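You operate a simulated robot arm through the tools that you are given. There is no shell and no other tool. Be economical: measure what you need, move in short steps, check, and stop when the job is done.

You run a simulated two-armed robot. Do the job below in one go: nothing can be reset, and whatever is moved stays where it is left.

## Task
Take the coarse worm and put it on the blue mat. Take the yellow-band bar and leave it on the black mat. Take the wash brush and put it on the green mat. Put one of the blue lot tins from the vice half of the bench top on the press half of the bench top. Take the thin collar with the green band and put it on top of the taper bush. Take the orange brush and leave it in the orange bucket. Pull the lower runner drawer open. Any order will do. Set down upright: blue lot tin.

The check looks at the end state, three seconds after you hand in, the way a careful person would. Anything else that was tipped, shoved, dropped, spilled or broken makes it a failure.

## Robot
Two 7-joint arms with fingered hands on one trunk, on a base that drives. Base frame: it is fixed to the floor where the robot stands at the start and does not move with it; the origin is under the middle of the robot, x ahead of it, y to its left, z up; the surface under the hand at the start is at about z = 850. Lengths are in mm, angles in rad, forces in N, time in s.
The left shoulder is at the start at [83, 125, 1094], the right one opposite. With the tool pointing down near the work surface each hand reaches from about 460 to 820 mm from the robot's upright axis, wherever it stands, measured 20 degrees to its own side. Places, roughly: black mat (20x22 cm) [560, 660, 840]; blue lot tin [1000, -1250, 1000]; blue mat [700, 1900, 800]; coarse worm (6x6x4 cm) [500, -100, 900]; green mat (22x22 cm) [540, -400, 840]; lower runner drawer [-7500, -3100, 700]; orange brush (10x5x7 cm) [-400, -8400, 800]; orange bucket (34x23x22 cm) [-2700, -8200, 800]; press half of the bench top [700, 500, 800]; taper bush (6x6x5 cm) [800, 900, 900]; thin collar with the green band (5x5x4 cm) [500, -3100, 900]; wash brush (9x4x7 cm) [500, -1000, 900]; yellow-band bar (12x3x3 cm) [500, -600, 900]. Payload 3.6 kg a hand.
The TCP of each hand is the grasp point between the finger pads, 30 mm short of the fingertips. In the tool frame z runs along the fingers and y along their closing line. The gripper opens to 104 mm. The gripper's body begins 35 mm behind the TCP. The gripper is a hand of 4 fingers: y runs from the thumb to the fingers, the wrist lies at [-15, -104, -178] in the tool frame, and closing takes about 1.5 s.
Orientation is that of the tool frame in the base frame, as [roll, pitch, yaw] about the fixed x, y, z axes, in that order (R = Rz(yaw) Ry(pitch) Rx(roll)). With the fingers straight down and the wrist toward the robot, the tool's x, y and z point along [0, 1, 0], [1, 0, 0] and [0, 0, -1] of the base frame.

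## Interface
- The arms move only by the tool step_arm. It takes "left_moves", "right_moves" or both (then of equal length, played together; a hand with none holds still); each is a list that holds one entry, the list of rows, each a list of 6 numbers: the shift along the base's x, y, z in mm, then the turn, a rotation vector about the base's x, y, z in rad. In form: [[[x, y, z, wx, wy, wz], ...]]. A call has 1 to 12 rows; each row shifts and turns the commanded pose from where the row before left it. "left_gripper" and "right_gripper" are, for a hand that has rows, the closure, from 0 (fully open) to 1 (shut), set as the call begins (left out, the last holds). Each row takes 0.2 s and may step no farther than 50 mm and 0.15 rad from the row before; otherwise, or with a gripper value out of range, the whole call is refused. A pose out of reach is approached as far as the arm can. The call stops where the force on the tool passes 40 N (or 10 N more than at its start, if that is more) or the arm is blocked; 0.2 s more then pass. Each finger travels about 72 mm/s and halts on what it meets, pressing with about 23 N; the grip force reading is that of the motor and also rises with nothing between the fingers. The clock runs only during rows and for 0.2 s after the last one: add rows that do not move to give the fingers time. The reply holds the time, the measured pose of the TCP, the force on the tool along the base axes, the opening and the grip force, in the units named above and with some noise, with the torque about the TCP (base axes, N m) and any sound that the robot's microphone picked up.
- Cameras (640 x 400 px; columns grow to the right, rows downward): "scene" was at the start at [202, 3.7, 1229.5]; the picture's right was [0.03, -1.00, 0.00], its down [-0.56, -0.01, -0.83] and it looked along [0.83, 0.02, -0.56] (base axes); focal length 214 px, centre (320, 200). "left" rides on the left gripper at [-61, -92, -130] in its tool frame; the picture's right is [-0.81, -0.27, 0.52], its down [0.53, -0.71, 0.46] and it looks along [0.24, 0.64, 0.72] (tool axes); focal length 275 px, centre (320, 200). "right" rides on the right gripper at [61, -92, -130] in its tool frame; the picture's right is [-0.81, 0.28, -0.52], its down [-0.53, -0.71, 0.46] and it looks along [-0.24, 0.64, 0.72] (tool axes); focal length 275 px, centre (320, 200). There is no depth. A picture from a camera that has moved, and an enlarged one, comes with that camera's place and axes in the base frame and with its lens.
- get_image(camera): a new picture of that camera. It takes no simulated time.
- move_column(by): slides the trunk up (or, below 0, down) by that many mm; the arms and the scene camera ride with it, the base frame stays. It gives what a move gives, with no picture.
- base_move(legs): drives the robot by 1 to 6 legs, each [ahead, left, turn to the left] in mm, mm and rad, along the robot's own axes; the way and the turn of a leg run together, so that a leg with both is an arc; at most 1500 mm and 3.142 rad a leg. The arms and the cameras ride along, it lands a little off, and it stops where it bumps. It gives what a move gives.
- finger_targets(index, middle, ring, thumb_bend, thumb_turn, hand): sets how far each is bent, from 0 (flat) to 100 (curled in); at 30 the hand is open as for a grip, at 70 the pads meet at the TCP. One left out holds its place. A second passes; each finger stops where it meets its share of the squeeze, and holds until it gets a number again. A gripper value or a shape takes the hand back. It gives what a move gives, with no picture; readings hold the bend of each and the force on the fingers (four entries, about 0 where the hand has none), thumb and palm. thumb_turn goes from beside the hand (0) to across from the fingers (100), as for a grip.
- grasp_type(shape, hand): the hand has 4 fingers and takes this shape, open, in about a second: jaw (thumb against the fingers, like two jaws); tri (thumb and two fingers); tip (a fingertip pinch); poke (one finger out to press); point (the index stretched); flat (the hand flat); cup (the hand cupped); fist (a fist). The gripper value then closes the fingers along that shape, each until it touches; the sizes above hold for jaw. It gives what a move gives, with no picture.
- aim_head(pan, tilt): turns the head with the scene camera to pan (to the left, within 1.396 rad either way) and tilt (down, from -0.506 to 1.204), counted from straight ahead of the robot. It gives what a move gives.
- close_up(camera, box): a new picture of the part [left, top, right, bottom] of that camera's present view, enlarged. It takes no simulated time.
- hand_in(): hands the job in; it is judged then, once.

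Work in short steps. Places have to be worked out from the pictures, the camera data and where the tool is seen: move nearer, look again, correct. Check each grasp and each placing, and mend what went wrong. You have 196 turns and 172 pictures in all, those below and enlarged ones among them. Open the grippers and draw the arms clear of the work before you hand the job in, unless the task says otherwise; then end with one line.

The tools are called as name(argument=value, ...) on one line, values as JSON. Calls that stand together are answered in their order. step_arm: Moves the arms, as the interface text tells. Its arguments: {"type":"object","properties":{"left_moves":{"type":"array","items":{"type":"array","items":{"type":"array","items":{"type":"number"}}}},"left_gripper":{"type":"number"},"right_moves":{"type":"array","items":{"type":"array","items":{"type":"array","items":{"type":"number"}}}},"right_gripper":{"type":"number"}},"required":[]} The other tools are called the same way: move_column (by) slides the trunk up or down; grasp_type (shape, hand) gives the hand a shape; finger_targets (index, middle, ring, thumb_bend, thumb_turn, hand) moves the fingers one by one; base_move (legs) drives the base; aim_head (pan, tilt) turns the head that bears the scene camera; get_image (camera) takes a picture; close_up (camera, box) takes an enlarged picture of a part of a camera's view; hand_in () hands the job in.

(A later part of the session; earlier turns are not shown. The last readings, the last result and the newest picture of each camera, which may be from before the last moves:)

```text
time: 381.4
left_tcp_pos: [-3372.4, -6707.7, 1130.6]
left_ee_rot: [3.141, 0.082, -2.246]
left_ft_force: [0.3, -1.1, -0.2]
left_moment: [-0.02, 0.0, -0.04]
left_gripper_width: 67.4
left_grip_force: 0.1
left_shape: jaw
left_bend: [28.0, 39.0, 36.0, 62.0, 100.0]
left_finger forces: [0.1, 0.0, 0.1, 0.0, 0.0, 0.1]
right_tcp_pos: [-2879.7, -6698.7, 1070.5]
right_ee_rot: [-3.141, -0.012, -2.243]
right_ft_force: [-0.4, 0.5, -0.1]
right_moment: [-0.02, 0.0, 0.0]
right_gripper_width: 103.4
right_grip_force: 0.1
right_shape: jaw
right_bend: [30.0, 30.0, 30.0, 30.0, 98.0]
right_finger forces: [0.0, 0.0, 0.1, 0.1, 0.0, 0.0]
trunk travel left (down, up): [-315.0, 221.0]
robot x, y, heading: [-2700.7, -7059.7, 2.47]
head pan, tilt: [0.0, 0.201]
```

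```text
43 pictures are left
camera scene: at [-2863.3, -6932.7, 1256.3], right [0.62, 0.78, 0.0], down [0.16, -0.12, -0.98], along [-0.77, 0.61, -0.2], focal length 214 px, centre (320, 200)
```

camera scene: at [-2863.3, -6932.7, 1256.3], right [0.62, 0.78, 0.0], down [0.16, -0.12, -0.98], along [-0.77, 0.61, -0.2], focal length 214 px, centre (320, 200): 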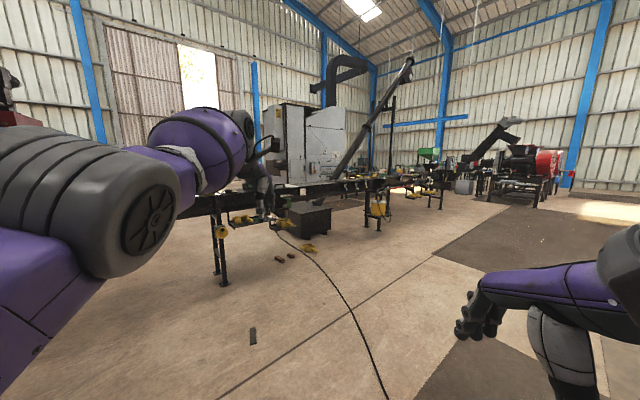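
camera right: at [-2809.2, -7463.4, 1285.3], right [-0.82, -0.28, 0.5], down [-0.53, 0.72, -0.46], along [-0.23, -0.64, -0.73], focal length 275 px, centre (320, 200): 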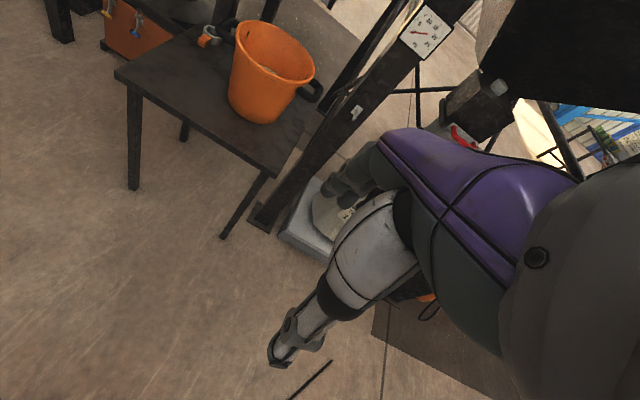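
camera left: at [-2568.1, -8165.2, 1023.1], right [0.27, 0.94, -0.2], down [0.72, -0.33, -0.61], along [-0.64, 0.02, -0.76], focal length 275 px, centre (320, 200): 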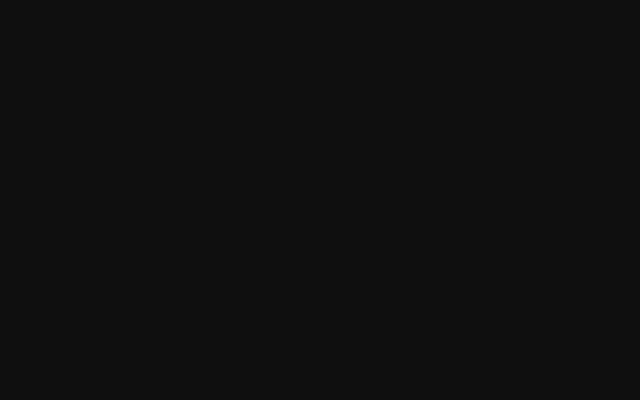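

The drawer should be near the middle of this view, some 6 m away. I zoom there.

close_up(camera="scene", box=[240, 130, 460, 260])

```text
2.91 times, centred on (350, 195) of scene
camera zoom: at [-2863.3, -6932.7, 1256.3], right [0.62, 0.78, 0.0], down [0.16, -0.12, -0.98], along [-0.77, 0.61, -0.2], focal length 624 px, centre (233, 214)
```

zoom: 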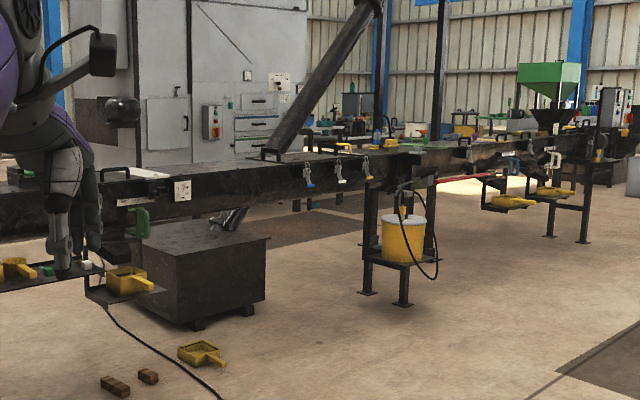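

The drawers are on the grey cabinet behind a long conveyor (x≈-5100). I need a way round it: I drive along it toward +y and look for its end.

base_move(legs=[[0, 0, -0.9], [1500, 0, 0], [1500, 0, 0], [1500, 0, 0]])

aim_head(pan=0.7, tilt=0.2)

get_image(camera="scene")

```text
time: 405.3
left_tcp_pos: [-2978.8, -1829.7, 1130.8]
left_ee_rot: [3.141, 0.082, -3.071]
left_ft_force: [0.9, 0.5, -1.1]
left_moment: [0.02, 0.01, 0.01]
left_gripper_width: 67.5
left_grip_force: 0.2
left_shape: jaw
left_bend: [28.0, 39.0, 36.0, 62.0, 100.0]
left_finger forces: [0.0, 0.0, 0.0, 0.0, 0.0, 0.1]
right_tcp_pos: [-2634.6, -2184.4, 1072.4]
right_ee_rot: [-3.139, -0.011, -3.064]
right_ft_force: [-0.2, 0.0, 0.2]
right_moment: [0.0, 0.01, 0.0]
right_gripper_width: 103.9
right_grip_force: 0.1
right_shape: jaw
right_bend: [30.0, 30.0, 30.0, 30.0, 98.0]
right_finger forces: [0.0, 0.0, 0.0, 0.0, 0.0, 0.0]
trunk travel left (down, up): [-315.0, 221.0]
robot x, y, heading: [-2782.6, -2564.2, 1.648]
head pan, tilt: [0.0, 0.201]
```

```text
time: 406.4
left_tcp_pos: [-2977.7, -1828.9, 1129.3]
left_ee_rot: [3.142, 0.082, -3.068]
left_ft_force: [-0.1, -0.1, -0.2]
left_moment: [0.03, 0.02, -0.01]
left_gripper_width: 67.7
left_grip_force: 0.1
left_shape: jaw
left_bend: [28.0, 39.0, 36.0, 62.0, 100.0]
left_finger forces: [0.0, 0.0, 0.0, 0.0, 0.0, 0.1]
right_tcp_pos: [-2634.7, -2184.8, 1071.3]
right_ee_rot: [-3.14, -0.011, -3.063]
right_ft_force: [-0.6, 0.6, -0.1]
right_moment: [-0.01, -0.02, 0.03]
right_gripper_width: 103.9
right_grip_force: 0.1
right_shape: jaw
right_bend: [30.0, 30.0, 30.0, 30.0, 98.0]
right_finger forces: [0.1, 0.0, 0.0, 0.1, 0.1, 0.0]
trunk travel left (down, up): [-315.0, 221.0]
robot x, y, heading: [-2783.3, -2564.5, 1.649]
head pan, tilt: [0.7, 0.201]
```

```text
41 pictures are left
camera scene: at [-2854.6, -2380.3, 1256.4], right [0.72, 0.7, 0.0], down [0.14, -0.14, -0.98], along [-0.68, 0.7, -0.2], focal length 214 px, centre (320, 200)
```

scene: 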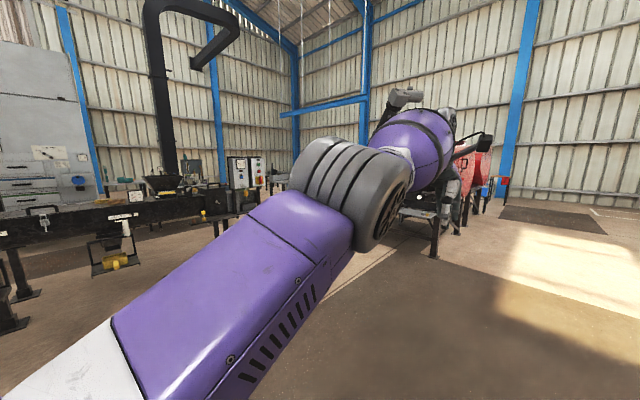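

The conveyor seems to end behind the arm's silhouette. I drive 1.3 m further and look left.

base_move(legs=[[1300, 0, -0.07]])

aim_head(pan=1.39, tilt=0.2)

get_image(camera="scene")

```text
time: 412.8
left_tcp_pos: [-2991.0, -536.9, 1130.0]
left_ee_rot: [3.141, 0.082, -3.131]
left_ft_force: [0.2, -0.4, -0.2]
left_moment: [-0.03, 0.02, 0.01]
left_gripper_width: 67.4
left_grip_force: 0.1
left_shape: jaw
left_bend: [28.0, 39.0, 36.0, 62.0, 100.0]
left_finger forces: [0.0, 0.0, 0.0, 0.0, 0.0, 0.0]
right_tcp_pos: [-2671.8, -912.7, 1070.3]
right_ee_rot: [-3.14, -0.012, -3.122]
right_ft_force: [-0.3, 0.4, -0.3]
right_moment: [0.0, -0.03, 0.0]
right_gripper_width: 103.9
right_grip_force: 0.1
right_shape: jaw
right_bend: [30.0, 30.0, 30.0, 30.0, 98.0]
right_finger forces: [0.0, 0.0, 0.0, 0.0, 0.0, 0.0]
trunk travel left (down, up): [-315.0, 221.0]
robot x, y, heading: [-2839.2, -1280.4, 1.582]
head pan, tilt: [0.7, 0.201]
```

```text
time: 413.9
left_tcp_pos: [-2992.4, -536.2, 1130.1]
left_ee_rot: [-3.142, 0.083, -3.13]
left_ft_force: [-0.1, 0.6, -0.1]
left_moment: [0.0, -0.03, 0.03]
left_gripper_width: 67.3
left_grip_force: 0.0
left_shape: jaw
left_bend: [28.0, 39.0, 36.0, 62.0, 100.0]
left_finger forces: [0.1, 0.0, 0.0, 0.1, 0.0, 0.1]
right_tcp_pos: [-2670.4, -912.7, 1071.1]
right_ee_rot: [-3.141, -0.012, -3.122]
right_ft_force: [-0.5, 0.1, -0.4]
right_moment: [0.0, -0.05, -0.02]
right_gripper_width: 103.9
right_grip_force: 0.0
right_shape: jaw
right_bend: [30.0, 30.0, 30.0, 30.0, 98.0]
right_finger forces: [0.0, 0.0, 0.0, 0.0, 0.0, 0.1]
trunk travel left (down, up): [-315.0, 221.0]
robot x, y, heading: [-2837.8, -1280.6, 1.591]
head pan, tilt: [1.389, 0.201]
```

```text
40 pictures are left
camera scene: at [-2932.2, -1149.4, 1256.4], right [0.17, 0.99, 0.0], down [0.2, -0.03, -0.98], along [-0.97, 0.16, -0.2], focal length 214 px, centre (320, 200)
```

scene: 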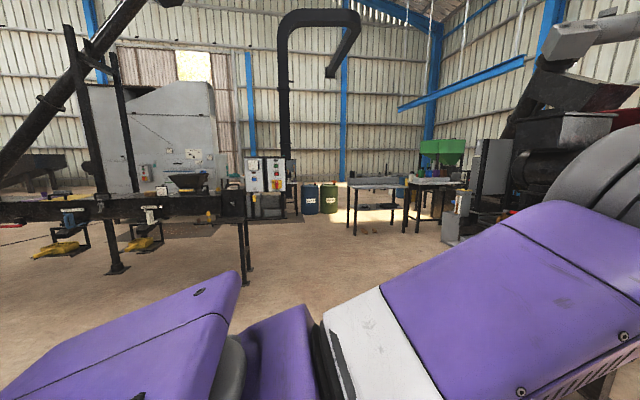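

The conveyor ends at about (-4960,-1580) and there is a gap toward -x at y≈-850. I pull the left hand in, go 420 further, turn to face -x and drive through.

step_arm(left_moves=[[[0, -45, 0, 0, 0, 0], [0, -45, 0, 0, 0, 0], [0, -45, 0, 0, 0, 0], [0, -45, 0, 0, 0, 0], [0, -45, 0, 0, 0, 0]]])

base_move(legs=[[420, 0, 0], [0, 0, 1.55], [1500, 0, 0], [800, 0, 0]])

aim_head(pan=0.2, tilt=0.3)

get_image(camera="scene")

```text
time: 415.1
left_tcp_pos: [-2988.5, -567.7, 1196.2]
left_ee_rot: [-3.141, 0.083, -3.129]
left_ft_force: [0.2, 0.7, 0.6]
left_moment: [-0.02, -0.01, 0.0]
left_gripper_width: 67.5
left_grip_force: 0.1
left_shape: jaw
left_bend: [28.0, 39.0, 36.0, 62.0, 100.0]
left_finger forces: [0.0, 0.0, 0.0, 0.0, 0.0, 0.1]
left hand out of reach, approached as far as the arm can: row 1, 2, 3, 4, 5
right_tcp_pos: [-2671.4, -912.8, 1071.1]
right_ee_rot: [-3.14, -0.013, -3.123]
right_ft_force: [-0.9, -0.3, 0.0]
right_moment: [0.01, 0.03, -0.04]
right_gripper_width: 103.8
right_grip_force: 0.0
right_shape: jaw
right_bend: [30.0, 30.0, 30.0, 30.0, 98.0]
right_finger forces: [0.1, 0.1, 0.1, 0.0, 0.0, 0.0]
trunk travel left (down, up): [-315.0, 221.0]
robot x, y, heading: [-2841.5, -1281.4, 1.584]
head pan, tilt: [1.389, 0.201]
```

```text
time: 430.5
left_tcp_pos: [-5337.8, -1058.8, 1260.1]
left_ee_rot: [3.044, 0.046, -1.557]
left_ft_force: [0.3, 0.2, 0.1]
left_moment: [0.01, -0.03, 0.03]
left_gripper_width: 67.7
left_grip_force: 0.1
left_shape: jaw
left_bend: [28.0, 39.0, 36.0, 62.0, 100.0]
left_finger forces: [0.0, 0.1, 0.1, 0.0, 0.0, 0.0]
right_tcp_pos: [-5020.2, -750.6, 1074.7]
right_ee_rot: [3.125, -0.025, -1.523]
right_ft_force: [0.4, -0.1, 0.0]
right_moment: [-0.06, 0.02, 0.01]
right_gripper_width: 104.0
right_grip_force: 0.0
right_shape: jaw
right_bend: [30.0, 30.0, 30.0, 30.0, 98.0]
right_finger forces: [0.1, 0.1, 0.1, 0.0, 0.1, 0.1]
trunk travel left (down, up): [-315.0, 221.0]
robot x, y, heading: [-4665.4, -921.1, -3.094]
head pan, tilt: [1.389, 0.201]
stopped in leg 4: the robot was blocked; the commanded pose is now the measured one
```

```text
time: 431.9
left_tcp_pos: [-5339.7, -1057.5, 1261.2]
left_ee_rot: [3.045, 0.049, -1.557]
left_ft_force: [-1.4, 0.0, 0.7]
left_moment: [-0.01, -0.01, 0.0]
left_gripper_width: 67.5
left_grip_force: 0.0
left_shape: jaw
left_bend: [28.0, 39.0, 36.0, 62.0, 100.0]
left_finger forces: [0.0, 0.0, 0.0, 0.0, 0.0, 0.1]
right_tcp_pos: [-5020.5, -750.6, 1077.1]
right_ee_rot: [3.121, -0.027, -1.521]
right_ft_force: [-0.5, 0.4, 0.0]
right_moment: [0.01, 0.02, 0.01]
right_gripper_width: 104.2
right_grip_force: 0.0
right_shape: jaw
right_bend: [30.0, 30.0, 30.0, 30.0, 98.0]
right_finger forces: [0.0, 0.1, 0.1, 0.0, 0.1, 0.1]
trunk travel left (down, up): [-315.0, 221.0]
robot x, y, heading: [-4669.4, -926.8, -3.1]
head pan, tilt: [0.201, 0.3]
```

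```text
39 pictures are left
camera scene: at [-4846.0, -931.1, 1251.7], right [-0.24, 0.97, -0.01], down [0.27, 0.06, -0.96], along [-0.93, -0.24, -0.27], focal length 214 px, centre (320, 200)
```

scene: 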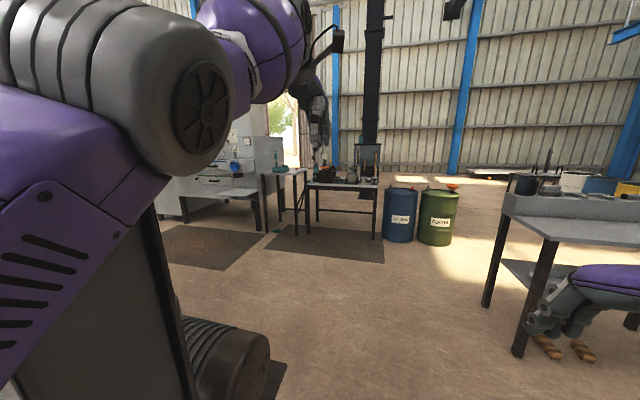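

The left elbow bumped the conveyor's end panel. I back off a little, shift 300 to the right, and check the panel.

base_move(legs=[[-120, 0, 0], [0, -300, -0.03]])

aim_head(pan=0.7, tilt=0.4)

get_image(camera="scene")

```text
time: 432.6
left_tcp_pos: [-5342.7, -1051.5, 1266.4]
left_ee_rot: [3.035, 0.041, -1.571]
left_ft_force: [0.7, -0.1, 0.6]
left_moment: [0.02, 0.0, -0.01]
left_gripper_width: 67.7
left_grip_force: 0.0
left_shape: jaw
left_bend: [28.0, 39.0, 36.0, 62.0, 100.0]
left_finger forces: [0.1, 0.0, 0.1, 0.1, 0.1, 0.0]
right_tcp_pos: [-5026.5, -752.6, 1072.6]
right_ee_rot: [3.134, -0.023, -1.524]
right_ft_force: [0.4, -0.3, -0.4]
right_moment: [0.0, 0.01, -0.02]
right_gripper_width: 104.1
right_grip_force: 0.1
right_shape: jaw
right_bend: [30.0, 30.0, 30.0, 30.0, 98.0]
right_finger forces: [0.0, 0.0, 0.0, 0.1, 0.0, 0.1]
trunk travel left (down, up): [-315.0, 221.0]
robot x, y, heading: [-4664.3, -921.2, -3.101]
head pan, tilt: [0.201, 0.3]
stopped in leg 1: the robot was blocked; the commanded pose is now the measured one
```

```text
time: 433.5
left_tcp_pos: [-5342.5, -1050.9, 1266.3]
left_ee_rot: [3.034, 0.042, -1.57]
left_ft_force: [-1.0, -0.3, 0.4]
left_moment: [0.01, 0.04, -0.02]
left_gripper_width: 67.6
left_grip_force: 0.0
left_shape: jaw
left_bend: [28.0, 39.0, 36.0, 62.0, 100.0]
left_finger forces: [0.1, 0.0, 0.1, 0.0, 0.1, 0.1]
right_tcp_pos: [-5027.2, -752.5, 1073.5]
right_ee_rot: [3.129, -0.025, -1.522]
right_ft_force: [-0.1, 0.5, -0.2]
right_moment: [-0.01, 0.0, 0.03]
right_gripper_width: 103.8
right_grip_force: 0.0
right_shape: jaw
right_bend: [30.0, 30.0, 30.0, 30.0, 98.0]
right_finger forces: [0.0, 0.0, 0.1, 0.0, 0.1, 0.1]
trunk travel left (down, up): [-315.0, 221.0]
robot x, y, heading: [-4666.0, -923.1, -3.102]
head pan, tilt: [0.7, 0.4]
```

```text
38 pictures are left
camera scene: at [-4831.6, -973.8, 1241.0], right [-0.68, 0.74, 0.0], down [0.27, 0.25, -0.93], along [-0.68, -0.63, -0.37], focal length 214 px, centre (320, 200)
```

scene: 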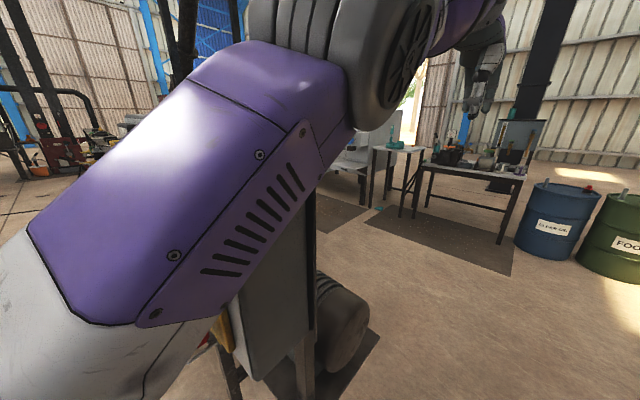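

The left upper arm rests against an upright panel at its left. I strafe right directly, away from it.

base_move(legs=[[0, -250, 0]])

get_image(camera="scene")

```text
time: 436.3
left_tcp_pos: [-5370.7, -818.8, 1251.1]
left_ee_rot: [3.056, 0.058, -1.572]
left_ft_force: [-0.5, 0.7, -0.7]
left_moment: [-0.03, 0.02, -0.03]
left_gripper_width: 67.7
left_grip_force: 0.1
left_shape: jaw
left_bend: [28.0, 39.0, 36.0, 62.0, 100.0]
left_finger forces: [0.0, 0.0, 0.0, 0.0, 0.1, 0.1]
right_tcp_pos: [-5048.3, -517.3, 1069.0]
right_ee_rot: [-3.139, -0.012, -1.532]
right_ft_force: [0.5, -0.2, 1.0]
right_moment: [0.01, 0.0, -0.02]
right_gripper_width: 103.9
right_grip_force: 0.0
right_shape: jaw
right_bend: [30.0, 30.0, 30.0, 30.0, 98.0]
right_finger forces: [0.1, 0.0, 0.0, 0.0, 0.0, 0.0]
trunk travel left (down, up): [-315.0, 221.0]
robot x, y, heading: [-4675.1, -680.1, -3.105]
head pan, tilt: [0.7, 0.4]
```

```text
37 pictures are left
camera scene: at [-4857.9, -742.2, 1237.9], right [-0.67, 0.74, 0.0], down [0.29, 0.26, -0.92], along [-0.68, -0.62, -0.39], focal length 214 px, centre (320, 200)
```

scene: 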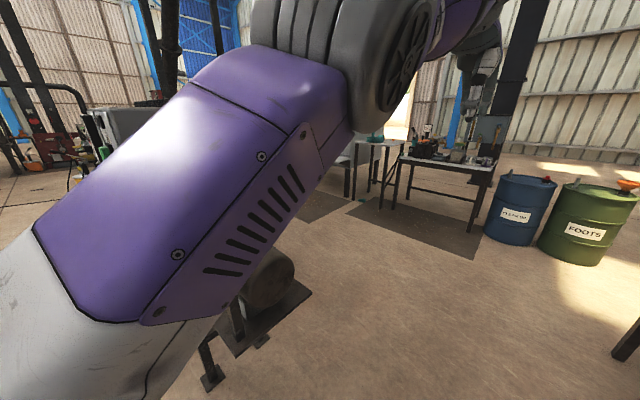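

Freed. I drive ahead 1.5 m through the gap, then strafe left toward the drawers in steps.

base_move(legs=[[1450, 0, -0.035], [0, 900, 0]])

aim_head(pan=0.3, tilt=0.3)

get_image(camera="scene")

```text
time: 451.4
left_tcp_pos: [-6817.4, -1740.2, 1250.0]
left_ee_rot: [3.056, 0.059, -1.585]
left_ft_force: [0.7, -0.5, -0.3]
left_moment: [0.01, -0.02, -0.05]
left_gripper_width: 67.6
left_grip_force: 0.0
left_shape: jaw
left_bend: [28.0, 39.0, 36.0, 62.0, 100.0]
left_finger forces: [0.0, 0.0, 0.0, 0.1, 0.0, 0.0]
right_tcp_pos: [-6490.8, -1442.1, 1071.3]
right_ee_rot: [-3.138, -0.012, -1.543]
right_ft_force: [0.2, 0.3, 0.2]
right_moment: [-0.04, 0.0, -0.03]
right_gripper_width: 103.9
right_grip_force: 0.1
right_shape: jaw
right_bend: [30.0, 30.0, 30.0, 30.0, 98.0]
right_finger forces: [0.1, 0.1, 0.0, 0.1, 0.0, 0.1]
trunk travel left (down, up): [-315.0, 221.0]
robot x, y, heading: [-6121.6, -1603.2, -3.117]
head pan, tilt: [0.7, 0.4]
```

```text
time: 452.2
left_tcp_pos: [-6816.8, -1740.1, 1250.1]
left_ee_rot: [3.055, 0.057, -1.584]
left_ft_force: [0.2, -0.2, 0.2]
left_moment: [0.0, 0.03, 0.01]
left_gripper_width: 67.8
left_grip_force: 0.1
left_shape: jaw
left_bend: [28.0, 39.0, 36.0, 62.0, 100.0]
left_finger forces: [0.0, 0.1, 0.0, 0.0, 0.1, 0.0]
right_tcp_pos: [-6489.7, -1441.9, 1070.4]
right_ee_rot: [-3.138, -0.01, -1.543]
right_ft_force: [0.3, -0.4, -0.2]
right_moment: [-0.03, 0.01, 0.01]
right_gripper_width: 103.8
right_grip_force: 0.0
right_shape: jaw
right_bend: [30.0, 30.0, 30.0, 30.0, 98.0]
right_finger forces: [0.0, 0.0, 0.0, 0.0, 0.0, 0.0]
trunk travel left (down, up): [-315.0, 221.0]
robot x, y, heading: [-6121.1, -1605.2, -3.118]
head pan, tilt: [0.3, 0.3]
```

```text
36 pictures are left
camera scene: at [-6321.6, -1637.4, 1247.1], right [-0.32, 0.95, 0.0], down [0.28, 0.09, -0.96], along [-0.91, -0.31, -0.3], focal length 214 px, centre (320, 200)
```

scene: 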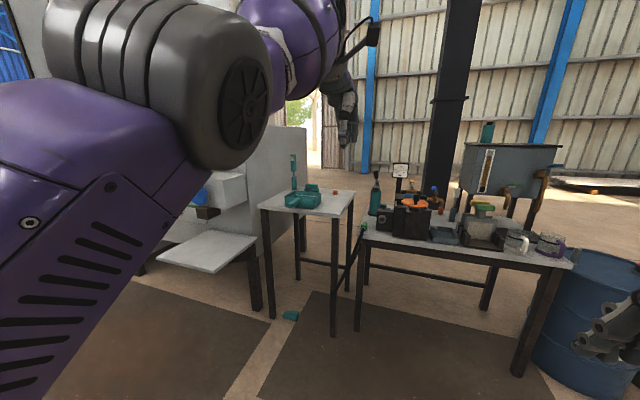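

I strafe on 1.4 m left along the line and look straight ahead at the cabinet.

base_move(legs=[[0, 1400, -0.02]])

aim_head(pan=-0.1, tilt=0.35)

get_image(camera="scene")

```text
time: 461.5
left_tcp_pos: [-6813.0, -2857.7, 1249.2]
left_ee_rot: [3.058, 0.059, -1.613]
left_ft_force: [0.7, 0.4, 0.7]
left_moment: [-0.04, -0.04, -0.02]
left_gripper_width: 67.7
left_grip_force: 0.0
left_shape: jaw
left_bend: [28.0, 39.0, 36.0, 62.0, 100.0]
left_finger forces: [0.1, 0.1, 0.0, 0.0, 0.1, 0.0]
right_tcp_pos: [-6477.8, -2569.5, 1069.7]
right_ee_rot: [-3.136, -0.014, -1.574]
right_ft_force: [-0.6, 0.5, -0.8]
right_moment: [0.0, 0.0, -0.03]
right_gripper_width: 103.8
right_grip_force: 0.1
right_shape: jaw
right_bend: [30.0, 30.0, 30.0, 30.0, 98.0]
right_finger forces: [0.0, 0.0, 0.0, 0.0, 0.0, 0.0]
trunk travel left (down, up): [-315.0, 221.0]
robot x, y, heading: [-6110.4, -2747.9, 3.134]
head pan, tilt: [0.3, 0.3]
stopped in leg 1: the robot was blocked; the commanded pose is now the measured one
```

```text
time: 462.4
left_tcp_pos: [-6812.4, -2860.6, 1250.2]
left_ee_rot: [3.056, 0.061, -1.612]
left_ft_force: [-0.3, 0.3, 1.2]
left_moment: [-0.03, 0.02, 0.0]
left_gripper_width: 67.4
left_grip_force: 0.1
left_shape: jaw
left_bend: [28.0, 39.0, 36.0, 62.0, 100.0]
left_finger forces: [0.1, 0.1, 0.0, 0.0, 0.0, 0.0]
right_tcp_pos: [-6476.7, -2570.0, 1069.6]
right_ee_rot: [-3.138, -0.013, -1.574]
right_ft_force: [0.0, 0.1, -0.2]
right_moment: [-0.02, -0.03, 0.0]
right_gripper_width: 104.1
right_grip_force: 0.2
right_shape: jaw
right_bend: [30.0, 30.0, 30.0, 30.0, 98.0]
right_finger forces: [0.0, 0.0, 0.1, 0.0, 0.1, 0.0]
trunk travel left (down, up): [-315.0, 221.0]
robot x, y, heading: [-6110.6, -2744.6, 3.132]
head pan, tilt: [-0.099, 0.351]
```

```text
35 pictures are left
camera scene: at [-6318.1, -2733.4, 1242.4], right [0.11, 0.99, 0.0], down [0.34, -0.04, -0.94], along [-0.93, 0.1, -0.34], focal length 214 px, centre (320, 200)
```

scene: 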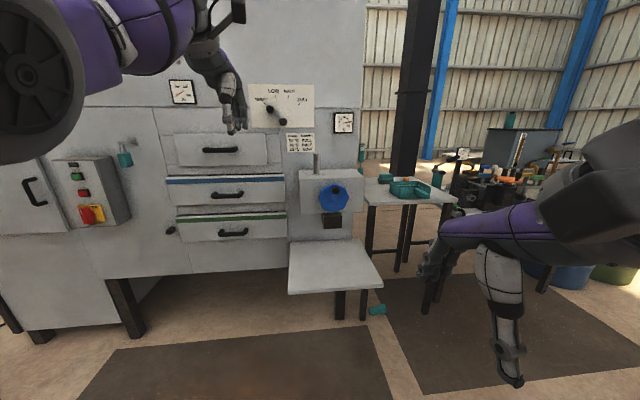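

The drawers are ahead: a plain one, a blue-striped and, lowest, a green-striped one. I zoom to read the labels and see the handles.

close_up(camera="scene", box=[150, 70, 370, 260])

aim_head(pan=1.0, tilt=0.5)

get_image(camera="scene")

```text
2.11 times, centred on (260, 165) of scene
camera zoom: at [-6318.1, -2733.4, 1242.4], right [0.11, 0.99, 0.0], down [0.34, -0.04, -0.94], along [-0.93, 0.1, -0.34], focal length 452 px, centre (446, 274)
```

zoom: 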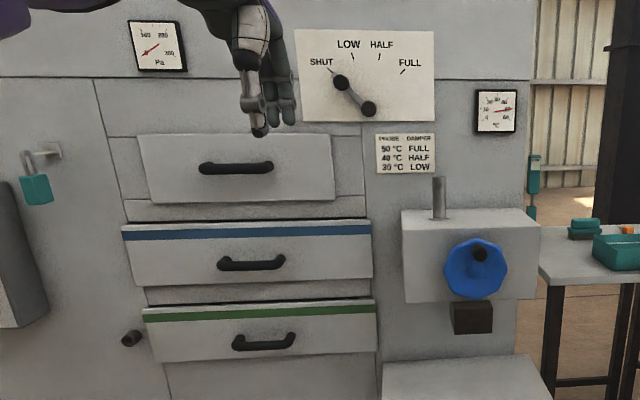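

```text
time: 463.7
left_tcp_pos: [-6813.6, -2860.9, 1250.8]
left_ee_rot: [3.055, 0.059, -1.612]
left_ft_force: [-0.1, -0.2, 0.1]
left_moment: [0.0, 0.03, -0.01]
left_gripper_width: 67.6
left_grip_force: 0.0
left_shape: jaw
left_bend: [28.0, 39.0, 36.0, 62.0, 100.0]
left_finger forces: [0.1, 0.0, 0.0, 0.0, 0.0, 0.1]
right_tcp_pos: [-6477.1, -2569.4, 1070.6]
right_ee_rot: [-3.14, -0.014, -1.573]
right_ft_force: [-0.9, 0.4, -1.0]
right_moment: [0.01, -0.03, -0.04]
right_gripper_width: 104.0
right_grip_force: 0.1
right_shape: jaw
right_bend: [30.0, 30.0, 30.0, 30.0, 98.0]
right_finger forces: [0.1, 0.1, 0.0, 0.2, 0.0, 0.1]
trunk travel left (down, up): [-315.0, 221.0]
robot x, y, heading: [-6111.0, -2743.4, 3.137]
head pan, tilt: [1.0, 0.499]
```

```text
33 pictures are left
camera scene: at [-6275.2, -2819.5, 1228.7], right [-0.84, 0.55, 0.0], down [0.26, 0.4, -0.88], along [-0.48, -0.74, -0.48], focal length 214 px, centre (320, 200)
```

scene: 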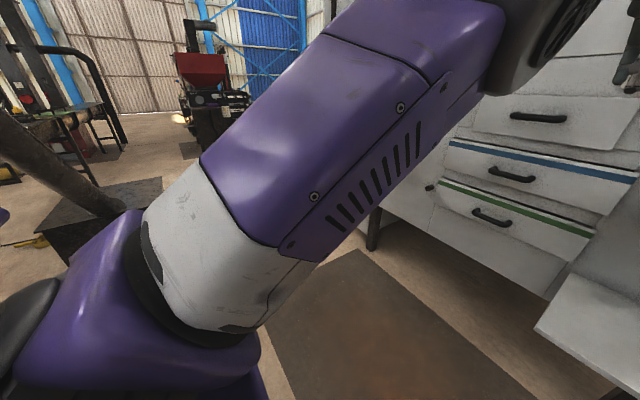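

Lower handle triangulates to about (-7301,-3059,727). I'll grasp its bar with the left hand pointing level at the cabinet. First I lower the trunk 200 here, well clear, and see how the arms ride.

move_column(by=-200)

aim_head(pan=0.25, tilt=0.3)

get_image(camera="scene")

```text
time: 465.9
left_tcp_pos: [-6882.4, -2860.6, 929.8]
left_ee_rot: [-3.046, 0.065, -1.603]
left_ft_force: [0.7, 0.2, -0.2]
left_moment: [0.03, 0.0, 0.0]
left_gripper_width: 67.5
left_grip_force: 0.0
left_shape: jaw
left_bend: [28.0, 39.0, 36.0, 62.0, 100.0]
left_finger forces: [0.0, 0.0, 0.1, 0.1, 0.1, 0.1]
right_tcp_pos: [-6520.4, -2570.1, 812.5]
right_ee_rot: [-2.957, -0.013, -1.576]
right_ft_force: [0.0, -0.4, -0.6]
right_moment: [0.01, -0.01, -0.02]
right_gripper_width: 104.0
right_grip_force: 0.0
right_shape: jaw
right_bend: [30.0, 30.0, 30.0, 30.0, 98.0]
right_finger forces: [0.0, 0.0, 0.0, 0.0, 0.0, 0.0]
trunk travel left (down, up): [-115.0, 421.0]
robot x, y, heading: [-6115.0, -2743.5, 3.134]
head pan, tilt: [1.0, 0.499]
```

```text
time: 467.0
left_tcp_pos: [-6883.5, -2859.8, 928.9]
left_ee_rot: [-3.044, 0.065, -1.601]
left_ft_force: [0.6, 0.2, -0.1]
left_moment: [-0.01, -0.02, 0.0]
left_gripper_width: 67.8
left_grip_force: 0.1
left_shape: jaw
left_bend: [28.0, 39.0, 36.0, 62.0, 100.0]
left_finger forces: [0.0, 0.0, 0.0, 0.0, 0.1, 0.0]
right_tcp_pos: [-6519.1, -2568.4, 813.1]
right_ee_rot: [-2.954, -0.015, -1.576]
right_ft_force: [0.5, -0.1, 0.4]
right_moment: [0.0, 0.0, 0.06]
right_gripper_width: 104.0
right_grip_force: 0.1
right_shape: jaw
right_bend: [30.0, 30.0, 30.0, 30.0, 98.0]
right_finger forces: [0.0, 0.0, 0.0, 0.0, 0.1, 0.0]
trunk travel left (down, up): [-115.0, 421.0]
robot x, y, heading: [-6112.6, -2743.1, 3.134]
head pan, tilt: [0.25, 0.3]
```

```text
32 pictures are left
camera scene: at [-6378.4, -2765.4, 1032.4], right [-0.24, 0.97, 0.0], down [0.29, 0.07, -0.96], along [-0.93, -0.23, -0.3], focal length 214 px, centre (320, 200)
```

scene: 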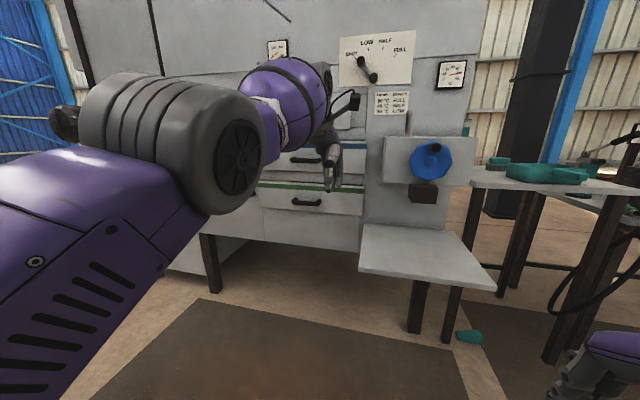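

Now I turn the left hand up to point level at the cabinet while moving toward the handle's height and y.

step_arm(left_moves=[[[0, -14, -10, 0, 0.143, 0], [0, -14, -10, 0, 0.143, 0], [0, -14, -10, 0, 0.143, 0], [0, -14, -10, 0, 0.143, 0], [0, -14, -10, 0, 0.143, 0], [0, -14, -10, 0, 0.143, 0], [0, -14, -10, 0, 0.143, 0], [0, -14, -10, 0, 0.143, 0], [0, -14, -10, 0, 0.143, 0], [0, -14, -10, 0, 0.143, 0], [0, -14, -10, 0, 0.1, 0]]], left_gripper=0.35)

get_image(camera="scene")

```text
time: 469.4
left_tcp_pos: [-7037.6, -2963.3, 892.7]
left_ee_rot: [1.761, -0.028, -1.651]
left_ft_force: [-0.6, 0.8, -0.2]
left_moment: [-0.03, -0.01, 0.03]
left_gripper_width: 67.8
left_grip_force: 0.1
left_shape: jaw
left_bend: [28.0, 39.0, 36.0, 62.0, 100.0]
left_finger forces: [0.0, 0.0, 0.0, 0.0, 0.0, 0.0]
left hand out of reach, approached as far as the arm can: row 1, 2, 3, 4, 5, 6, 7, 8, 10, 11
right_tcp_pos: [-6520.1, -2570.6, 813.5]
right_ee_rot: [-2.955, -0.013, -1.575]
right_ft_force: [0.3, -0.4, 0.1]
right_moment: [0.0, 0.02, -0.01]
right_gripper_width: 104.2
right_grip_force: 0.0
right_shape: jaw
right_bend: [30.0, 30.0, 30.0, 30.0, 98.0]
right_finger forces: [0.0, 0.0, 0.1, 0.1, 0.1, 0.0]
trunk travel left (down, up): [-115.0, 421.0]
robot x, y, heading: [-6113.5, -2744.5, 3.141]
head pan, tilt: [0.25, 0.3]
```

```text
31 pictures are left
camera scene: at [-6379.1, -2765.5, 1032.2], right [-0.24, 0.97, 0.0], down [0.29, 0.07, -0.95], along [-0.93, -0.23, -0.3], focal length 214 px, centre (320, 200)
```

scene: 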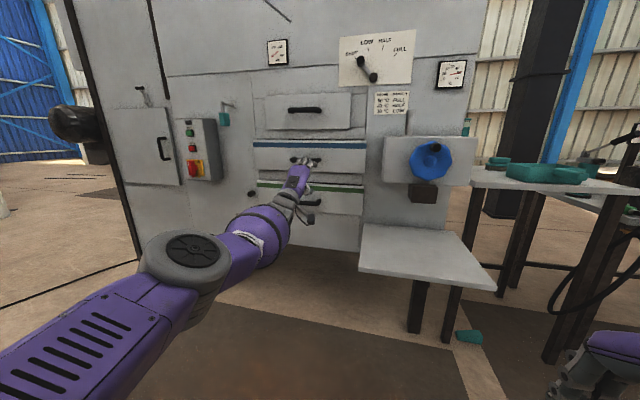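

The hand now points nearly level. I draw it back a bit and lower it to handle height and y, then look.

step_arm(left_moves=[[[25, -14, -25, 0, 0, 0], [25, -14, -25, 0, 0, 0], [25, -14, -25, 0, 0, 0], [20, -14, -25, 0, 0, 0], [15, -14, -25, 0, 0, 0], [10, -14, -25, 0, 0, 0], [0, -13, -23, 0, 0, 0]]])

get_image(camera="scene")

```text
time: 471.0
left_tcp_pos: [-6973.8, -3064.8, 712.2]
left_ee_rot: [1.763, -0.03, -1.652]
left_ft_force: [-0.6, -0.6, 0.5]
left_moment: [0.0, 0.0, 0.0]
left_gripper_width: 68.0
left_grip_force: 0.0
left_shape: jaw
left_bend: [28.0, 39.0, 36.0, 62.0, 100.0]
left_finger forces: [0.1, 0.0, 0.1, 0.1, 0.1, 0.0]
left hand out of reach, approached as far as the arm can: row 1, 2, 3, 4, 5, 7
right_tcp_pos: [-6520.6, -2568.7, 810.9]
right_ee_rot: [-2.955, -0.013, -1.576]
right_ft_force: [0.1, 0.3, 0.2]
right_moment: [0.0, 0.0, 0.04]
right_gripper_width: 103.9
right_grip_force: 0.0
right_shape: jaw
right_bend: [30.0, 30.0, 30.0, 30.0, 98.0]
right_finger forces: [0.1, 0.1, 0.1, 0.0, 0.1, 0.0]
trunk travel left (down, up): [-115.0, 421.0]
robot x, y, heading: [-6109.2, -2743.9, 3.136]
head pan, tilt: [0.25, 0.3]
```

```text
30 pictures are left
camera scene: at [-6378.9, -2764.7, 1032.3], right [-0.24, 0.97, 0.0], down [0.29, 0.07, -0.96], along [-0.93, -0.23, -0.3], focal length 214 px, centre (320, 200)
```

scene: 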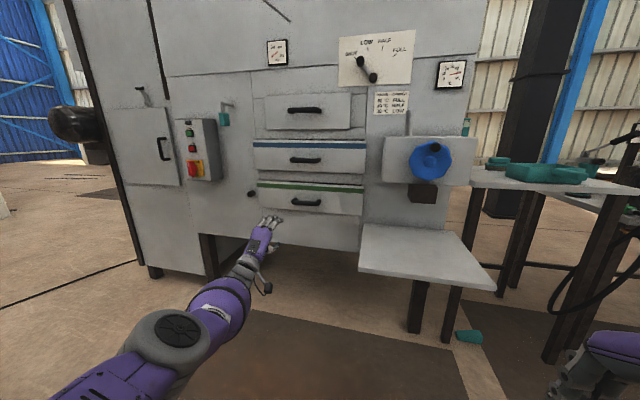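

Good, the handle is now in full view. I zoom on it and take the left hand camera.

close_up(camera="scene", box=[240, 160, 370, 270])

get_image(camera="left")

```text
3.64 times, centred on (305, 215) of scene
camera zoom: at [-6378.9, -2764.7, 1032.3], right [-0.24, 0.97, 0.0], down [0.29, 0.07, -0.96], along [-0.93, -0.23, -0.3], focal length 780 px, centre (374, 146)
```

zoom: 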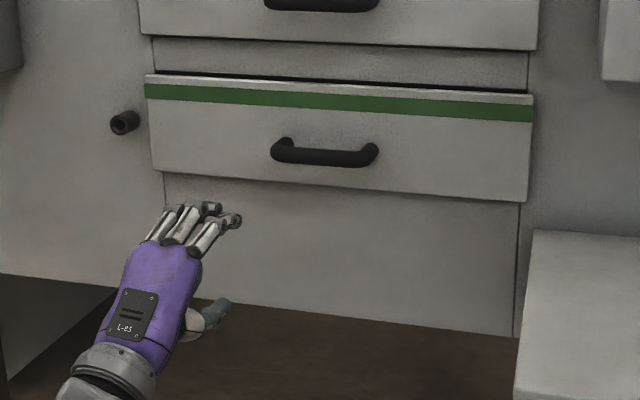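

```text
28 pictures are left
camera left: at [-6822.7, -3018.1, 644.5], right [-0.39, 0.83, -0.39], down [-0.35, -0.53, -0.77], along [-0.85, -0.16, 0.5], focal length 275 px, centre (320, 200)
```

left: 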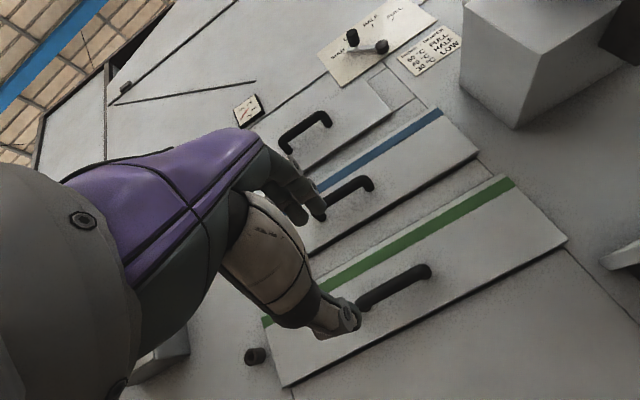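

The handle bar is at about (-7305,-3062,716), ~22 mm thick. The hand is in line; I drive 240 mm ahead and check.

base_move(legs=[[240, 0, 0]])

close_up(camera="scene", box=[220, 180, 380, 310])

get_image(camera="left")

```text
time: 472.8
left_tcp_pos: [-7213.2, -3066.0, 711.2]
left_ee_rot: [1.765, -0.03, -1.647]
left_ft_force: [-1.0, -0.2, -0.3]
left_moment: [0.03, 0.04, 0.01]
left_gripper_width: 67.8
left_grip_force: 0.0
left_shape: jaw
left_bend: [28.0, 39.0, 36.0, 62.0, 100.0]
left_finger forces: [0.0, 0.0, 0.0, 0.1, 0.0, 0.0]
right_tcp_pos: [-6760.6, -2569.3, 812.3]
right_ee_rot: [-2.956, -0.013, -1.572]
right_ft_force: [0.0, 0.8, 0.2]
right_moment: [0.0, -0.01, 0.02]
right_gripper_width: 104.1
right_grip_force: 0.1
right_shape: jaw
right_bend: [30.0, 30.0, 30.0, 30.0, 98.0]
right_finger forces: [0.0, 0.0, 0.1, 0.0, 0.0, 0.0]
trunk travel left (down, up): [-115.0, 421.0]
robot x, y, heading: [-6347.4, -2746.2, 3.135]
head pan, tilt: [0.25, 0.3]
```

```text
3.08 times, centred on (300, 245) of scene
camera zoom: at [-6618.7, -2764.7, 1032.3], right [-0.24, 0.97, 0.0], down [0.29, 0.07, -0.96], along [-0.93, -0.23, -0.3], focal length 660 px, centre (382, 62)
```

zoom: 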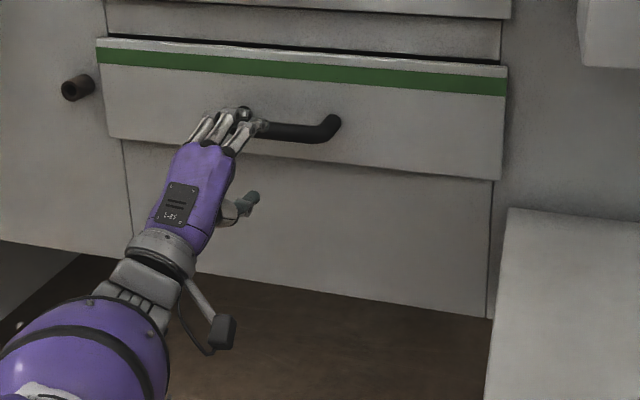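

```text
26 pictures are left
camera left: at [-7061.9, -3019.2, 644.6], right [-0.39, 0.83, -0.39], down [-0.35, -0.53, -0.77], along [-0.85, -0.16, 0.5], focal length 275 px, centre (320, 200)
```

left: 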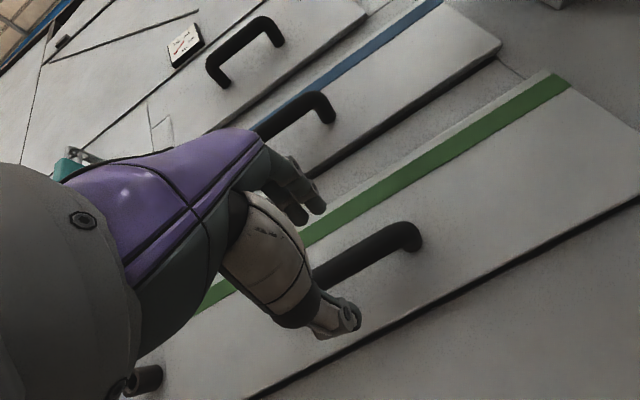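

The bar (x≈-7318, z≈714) lies 105 mm ahead of the grasp point. I raise 3 mm and drive 85 on.

step_arm(left_moves=[[[0, 0, 4, 0, 0, 0]]])

base_move(legs=[[85, 0, 0]])

close_up(camera="scene", box=[220, 190, 380, 320])

get_image(camera="left")

```text
time: 473.2
left_tcp_pos: [-7212.1, -3065.3, 714.3]
left_ee_rot: [1.762, -0.03, -1.645]
left_ft_force: [-0.8, -0.1, 0.4]
left_moment: [-0.02, -0.02, -0.04]
left_gripper_width: 67.9
left_grip_force: 0.0
left_shape: jaw
left_bend: [28.0, 39.0, 36.0, 62.0, 100.0]
left_finger forces: [0.0, 0.0, 0.0, 0.0, 0.0, 0.1]
right_tcp_pos: [-6760.1, -2569.8, 813.1]
right_ee_rot: [-2.954, -0.013, -1.573]
right_ft_force: [0.4, -0.3, 0.0]
right_moment: [-0.01, 0.0, -0.02]
right_gripper_width: 104.2
right_grip_force: 0.0
right_shape: jaw
right_bend: [30.0, 30.0, 30.0, 30.0, 98.0]
right_finger forces: [0.0, 0.0, 0.1, 0.1, 0.0, 0.0]
trunk travel left (down, up): [-115.0, 421.0]
robot x, y, heading: [-6351.4, -2749.2, 3.138]
head pan, tilt: [0.25, 0.3]
```

```text
time: 474.3
left_tcp_pos: [-7296.2, -3065.0, 715.7]
left_ee_rot: [1.763, -0.03, -1.648]
left_ft_force: [0.3, -0.8, -0.8]
left_moment: [0.01, -0.04, -0.01]
left_gripper_width: 67.5
left_grip_force: 0.1
left_shape: jaw
left_bend: [28.0, 39.0, 36.0, 62.0, 100.0]
left_finger forces: [0.1, 0.1, 0.0, 0.1, 0.0, 0.0]
right_tcp_pos: [-6845.3, -2568.8, 813.7]
right_ee_rot: [-2.953, -0.013, -1.572]
right_ft_force: [0.1, -0.2, -0.2]
right_moment: [0.0, 0.01, 0.0]
right_gripper_width: 104.2
right_grip_force: 0.0
right_shape: jaw
right_bend: [30.0, 30.0, 30.0, 30.0, 98.0]
right_finger forces: [0.1, 0.1, 0.1, 0.1, 0.0, 0.0]
trunk travel left (down, up): [-115.0, 421.0]
robot x, y, heading: [-6433.3, -2745.2, 3.133]
head pan, tilt: [0.25, 0.3]
```

```text
3.08 times, centred on (300, 255) of scene
camera zoom: at [-6703.1, -2764.2, 1032.3], right [-0.24, 0.97, 0.0], down [0.29, 0.07, -0.96], along [-0.93, -0.23, -0.3], focal length 660 px, centre (382, 31)
```

zoom: 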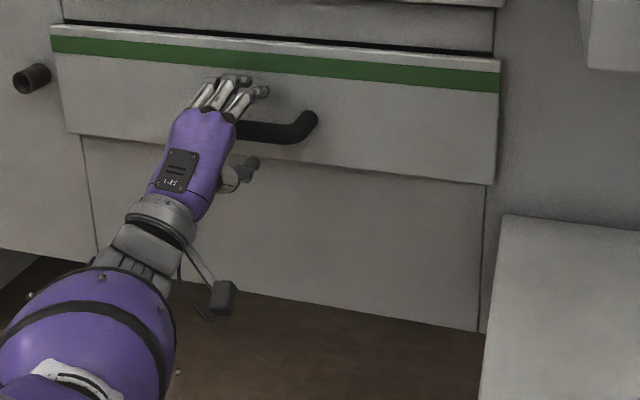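

```text
24 pictures are left
camera left: at [-7146.2, -3017.7, 648.1], right [-0.39, 0.83, -0.39], down [-0.35, -0.53, -0.77], along [-0.85, -0.16, 0.5], focal length 275 px, centre (320, 200)
```

left: 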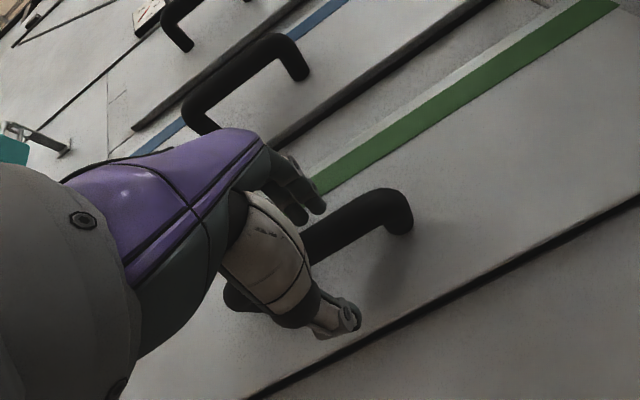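

The bar lies between fingers and thumb, 20 mm deeper than the grasp point. I drive 20 mm more and close.

base_move(legs=[[22, 0, 0]])

step_arm(left_moves=[[[0, 0, 0, 0, 0, 0], [0, 0, 0, 0, 0, 0], [0, 0, 0, 0, 0, 0], [0, 0, 0, 0, 0, 0], [0, 0, 0, 0, 0, 0], [0, 0, 0, 0, 0, 0]]], left_gripper=1)

get_image(camera="left")

```text
time: 475.1
left_tcp_pos: [-7308.9, -3066.6, 717.8]
left_ee_rot: [1.745, -0.031, -1.652]
left_ft_force: [12.3, 2.6, 1.3]
left_moment: [-0.11, 0.44, -0.03]
left_gripper_width: 66.0
left_grip_force: 0.0
left_shape: jaw
left_bend: [28.0, 39.0, 36.0, 62.0, 100.0]
left_finger forces: [3.6, 7.5, 0.0, 0.0, 0.0, 0.0]
right_tcp_pos: [-6860.5, -2570.4, 812.4]
right_ee_rot: [-2.957, -0.013, -1.572]
right_ft_force: [-0.1, 0.5, -0.1]
right_moment: [0.05, 0.02, 0.01]
right_gripper_width: 104.0
right_grip_force: 0.1
right_shape: jaw
right_bend: [30.0, 30.0, 30.0, 30.0, 98.0]
right_finger forces: [0.0, 0.0, 0.0, 0.0, 0.0, 0.0]
trunk travel left (down, up): [-115.0, 421.0]
robot x, y, heading: [-6451.1, -2746.5, 3.138]
head pan, tilt: [0.25, 0.3]
stopped in leg 1: the force on the tool passed its limit at 71 N (the readings are from after the stop); the commanded pose is now the measured one
```

```text
time: 476.3
left_tcp_pos: [-7311.3, -3067.1, 702.2]
left_ee_rot: [1.776, -0.028, -1.651]
left_ft_force: [-2.5, -2.7, -20.1]
left_moment: [0.01, 0.12, -0.02]
left_gripper_width: 3.5
left_grip_force: 22.8
left_shape: jaw
left_bend: [75.0, 60.0, 59.0, 47.0, 100.0]
left_finger forces: [1.1, 0.1, 0.1, 0.0, 21.3, 0.0]
right_tcp_pos: [-6863.8, -2569.4, 812.7]
right_ee_rot: [-2.953, -0.014, -1.572]
right_ft_force: [-0.4, 0.9, -0.1]
right_moment: [0.02, -0.02, -0.01]
right_gripper_width: 103.8
right_grip_force: 0.0
right_shape: jaw
right_bend: [30.0, 30.0, 30.0, 30.0, 98.0]
right_finger forces: [0.1, 0.0, 0.0, 0.1, 0.0, 0.0]
trunk travel left (down, up): [-115.0, 421.0]
robot x, y, heading: [-6451.3, -2744.7, 3.137]
head pan, tilt: [0.25, 0.3]
stopped in row 5 (left hand): the force on the tool passed its limit at 40 N (the readings are from after the stop); the commanded pose is now the measured one
```

```text
23 pictures are left
camera left: at [-7158.9, -3019.8, 636.8], right [-0.38, 0.83, -0.4], down [-0.34, -0.53, -0.78], along [-0.86, -0.16, 0.49], focal length 275 px, centre (320, 200)
```

left: 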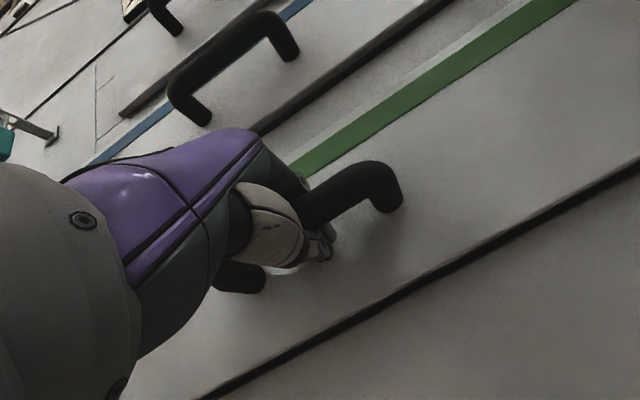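

The hand is closed around the bar. I pull by backing the base 60 mm and look.

base_move(legs=[[-60, 0, 0]])

close_up(camera="scene", box=[200, 160, 400, 320])

```text
time: 477.3
left_tcp_pos: [-7251.0, -3067.7, 704.3]
left_ee_rot: [1.771, -0.029, -1.649]
left_ft_force: [7.9, 0.3, -25.3]
left_moment: [-0.04, 0.15, -0.01]
left_gripper_width: 3.4
left_grip_force: 22.9
left_shape: jaw
left_bend: [75.0, 74.0, 59.0, 47.0, 100.0]
left_finger forces: [0.3, 0.0, 0.0, 0.0, 23.8, 0.0]
right_tcp_pos: [-6804.2, -2569.7, 812.7]
right_ee_rot: [-2.953, -0.012, -1.571]
right_ft_force: [0.4, 0.3, -0.4]
right_moment: [-0.01, 0.0, -0.02]
right_gripper_width: 104.1
right_grip_force: 0.0
right_shape: jaw
right_bend: [30.0, 30.0, 30.0, 30.0, 98.0]
right_finger forces: [0.1, 0.0, 0.0, 0.0, 0.0, 0.0]
trunk travel left (down, up): [-115.0, 421.0]
robot x, y, heading: [-6391.0, -2744.0, 3.139]
head pan, tilt: [0.25, 0.3]
```

```text
2.50 times, centred on (300, 240) of scene
camera zoom: at [-6661.4, -2765.8, 1031.9], right [-0.24, 0.97, 0.0], down [0.29, 0.07, -0.95], along [-0.93, -0.23, -0.3], focal length 536 px, centre (370, 100)
```

zoom: 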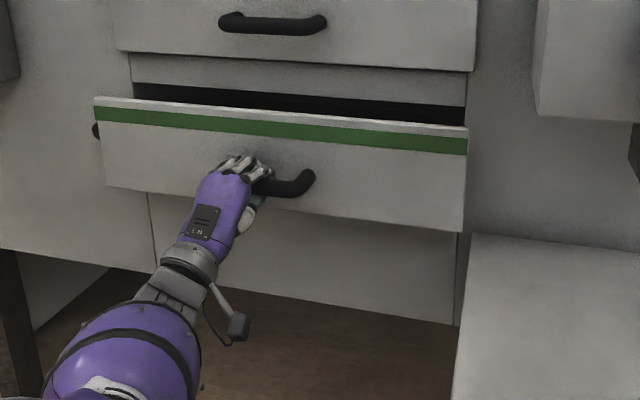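

The drawer opens. I pull another 150 mm.

base_move(legs=[[-150, 0, 0]])

close_up(camera="scene", box=[200, 160, 400, 320])

```text
time: 478.6
left_tcp_pos: [-7101.1, -3067.2, 702.7]
left_ee_rot: [1.775, -0.028, -1.654]
left_ft_force: [5.6, -1.3, -19.8]
left_moment: [-0.02, 0.16, -0.04]
left_gripper_width: 3.6
left_grip_force: 23.2
left_shape: jaw
left_bend: [75.0, 60.0, 59.0, 47.0, 100.0]
left_finger forces: [0.6, 0.0, 0.0, 0.0, 19.6, 0.1]
right_tcp_pos: [-6654.0, -2571.3, 811.4]
right_ee_rot: [-2.953, -0.012, -1.574]
right_ft_force: [-0.2, 0.0, -0.3]
right_moment: [-0.03, -0.03, 0.01]
right_gripper_width: 103.9
right_grip_force: 0.1
right_shape: jaw
right_bend: [30.0, 30.0, 30.0, 30.0, 98.0]
right_finger forces: [0.0, 0.0, 0.0, 0.0, 0.1, 0.1]
trunk travel left (down, up): [-115.0, 421.0]
robot x, y, heading: [-6246.7, -2740.5, 3.137]
head pan, tilt: [0.25, 0.3]
```

```text
2.50 times, centred on (300, 240) of scene
camera zoom: at [-6511.9, -2765.9, 1032.0], right [-0.24, 0.97, 0.0], down [0.29, 0.07, -0.95], along [-0.93, -0.23, -0.3], focal length 536 px, centre (370, 100)
```

zoom: 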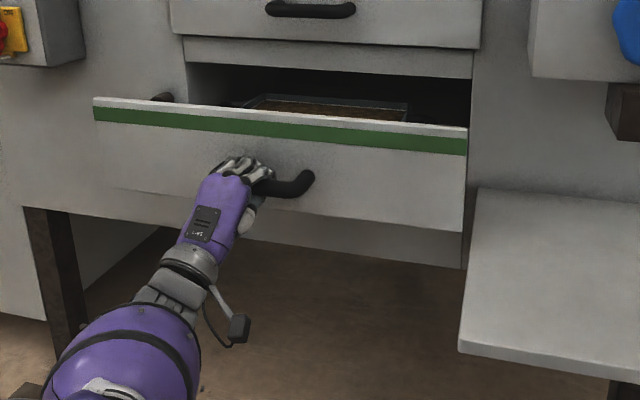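

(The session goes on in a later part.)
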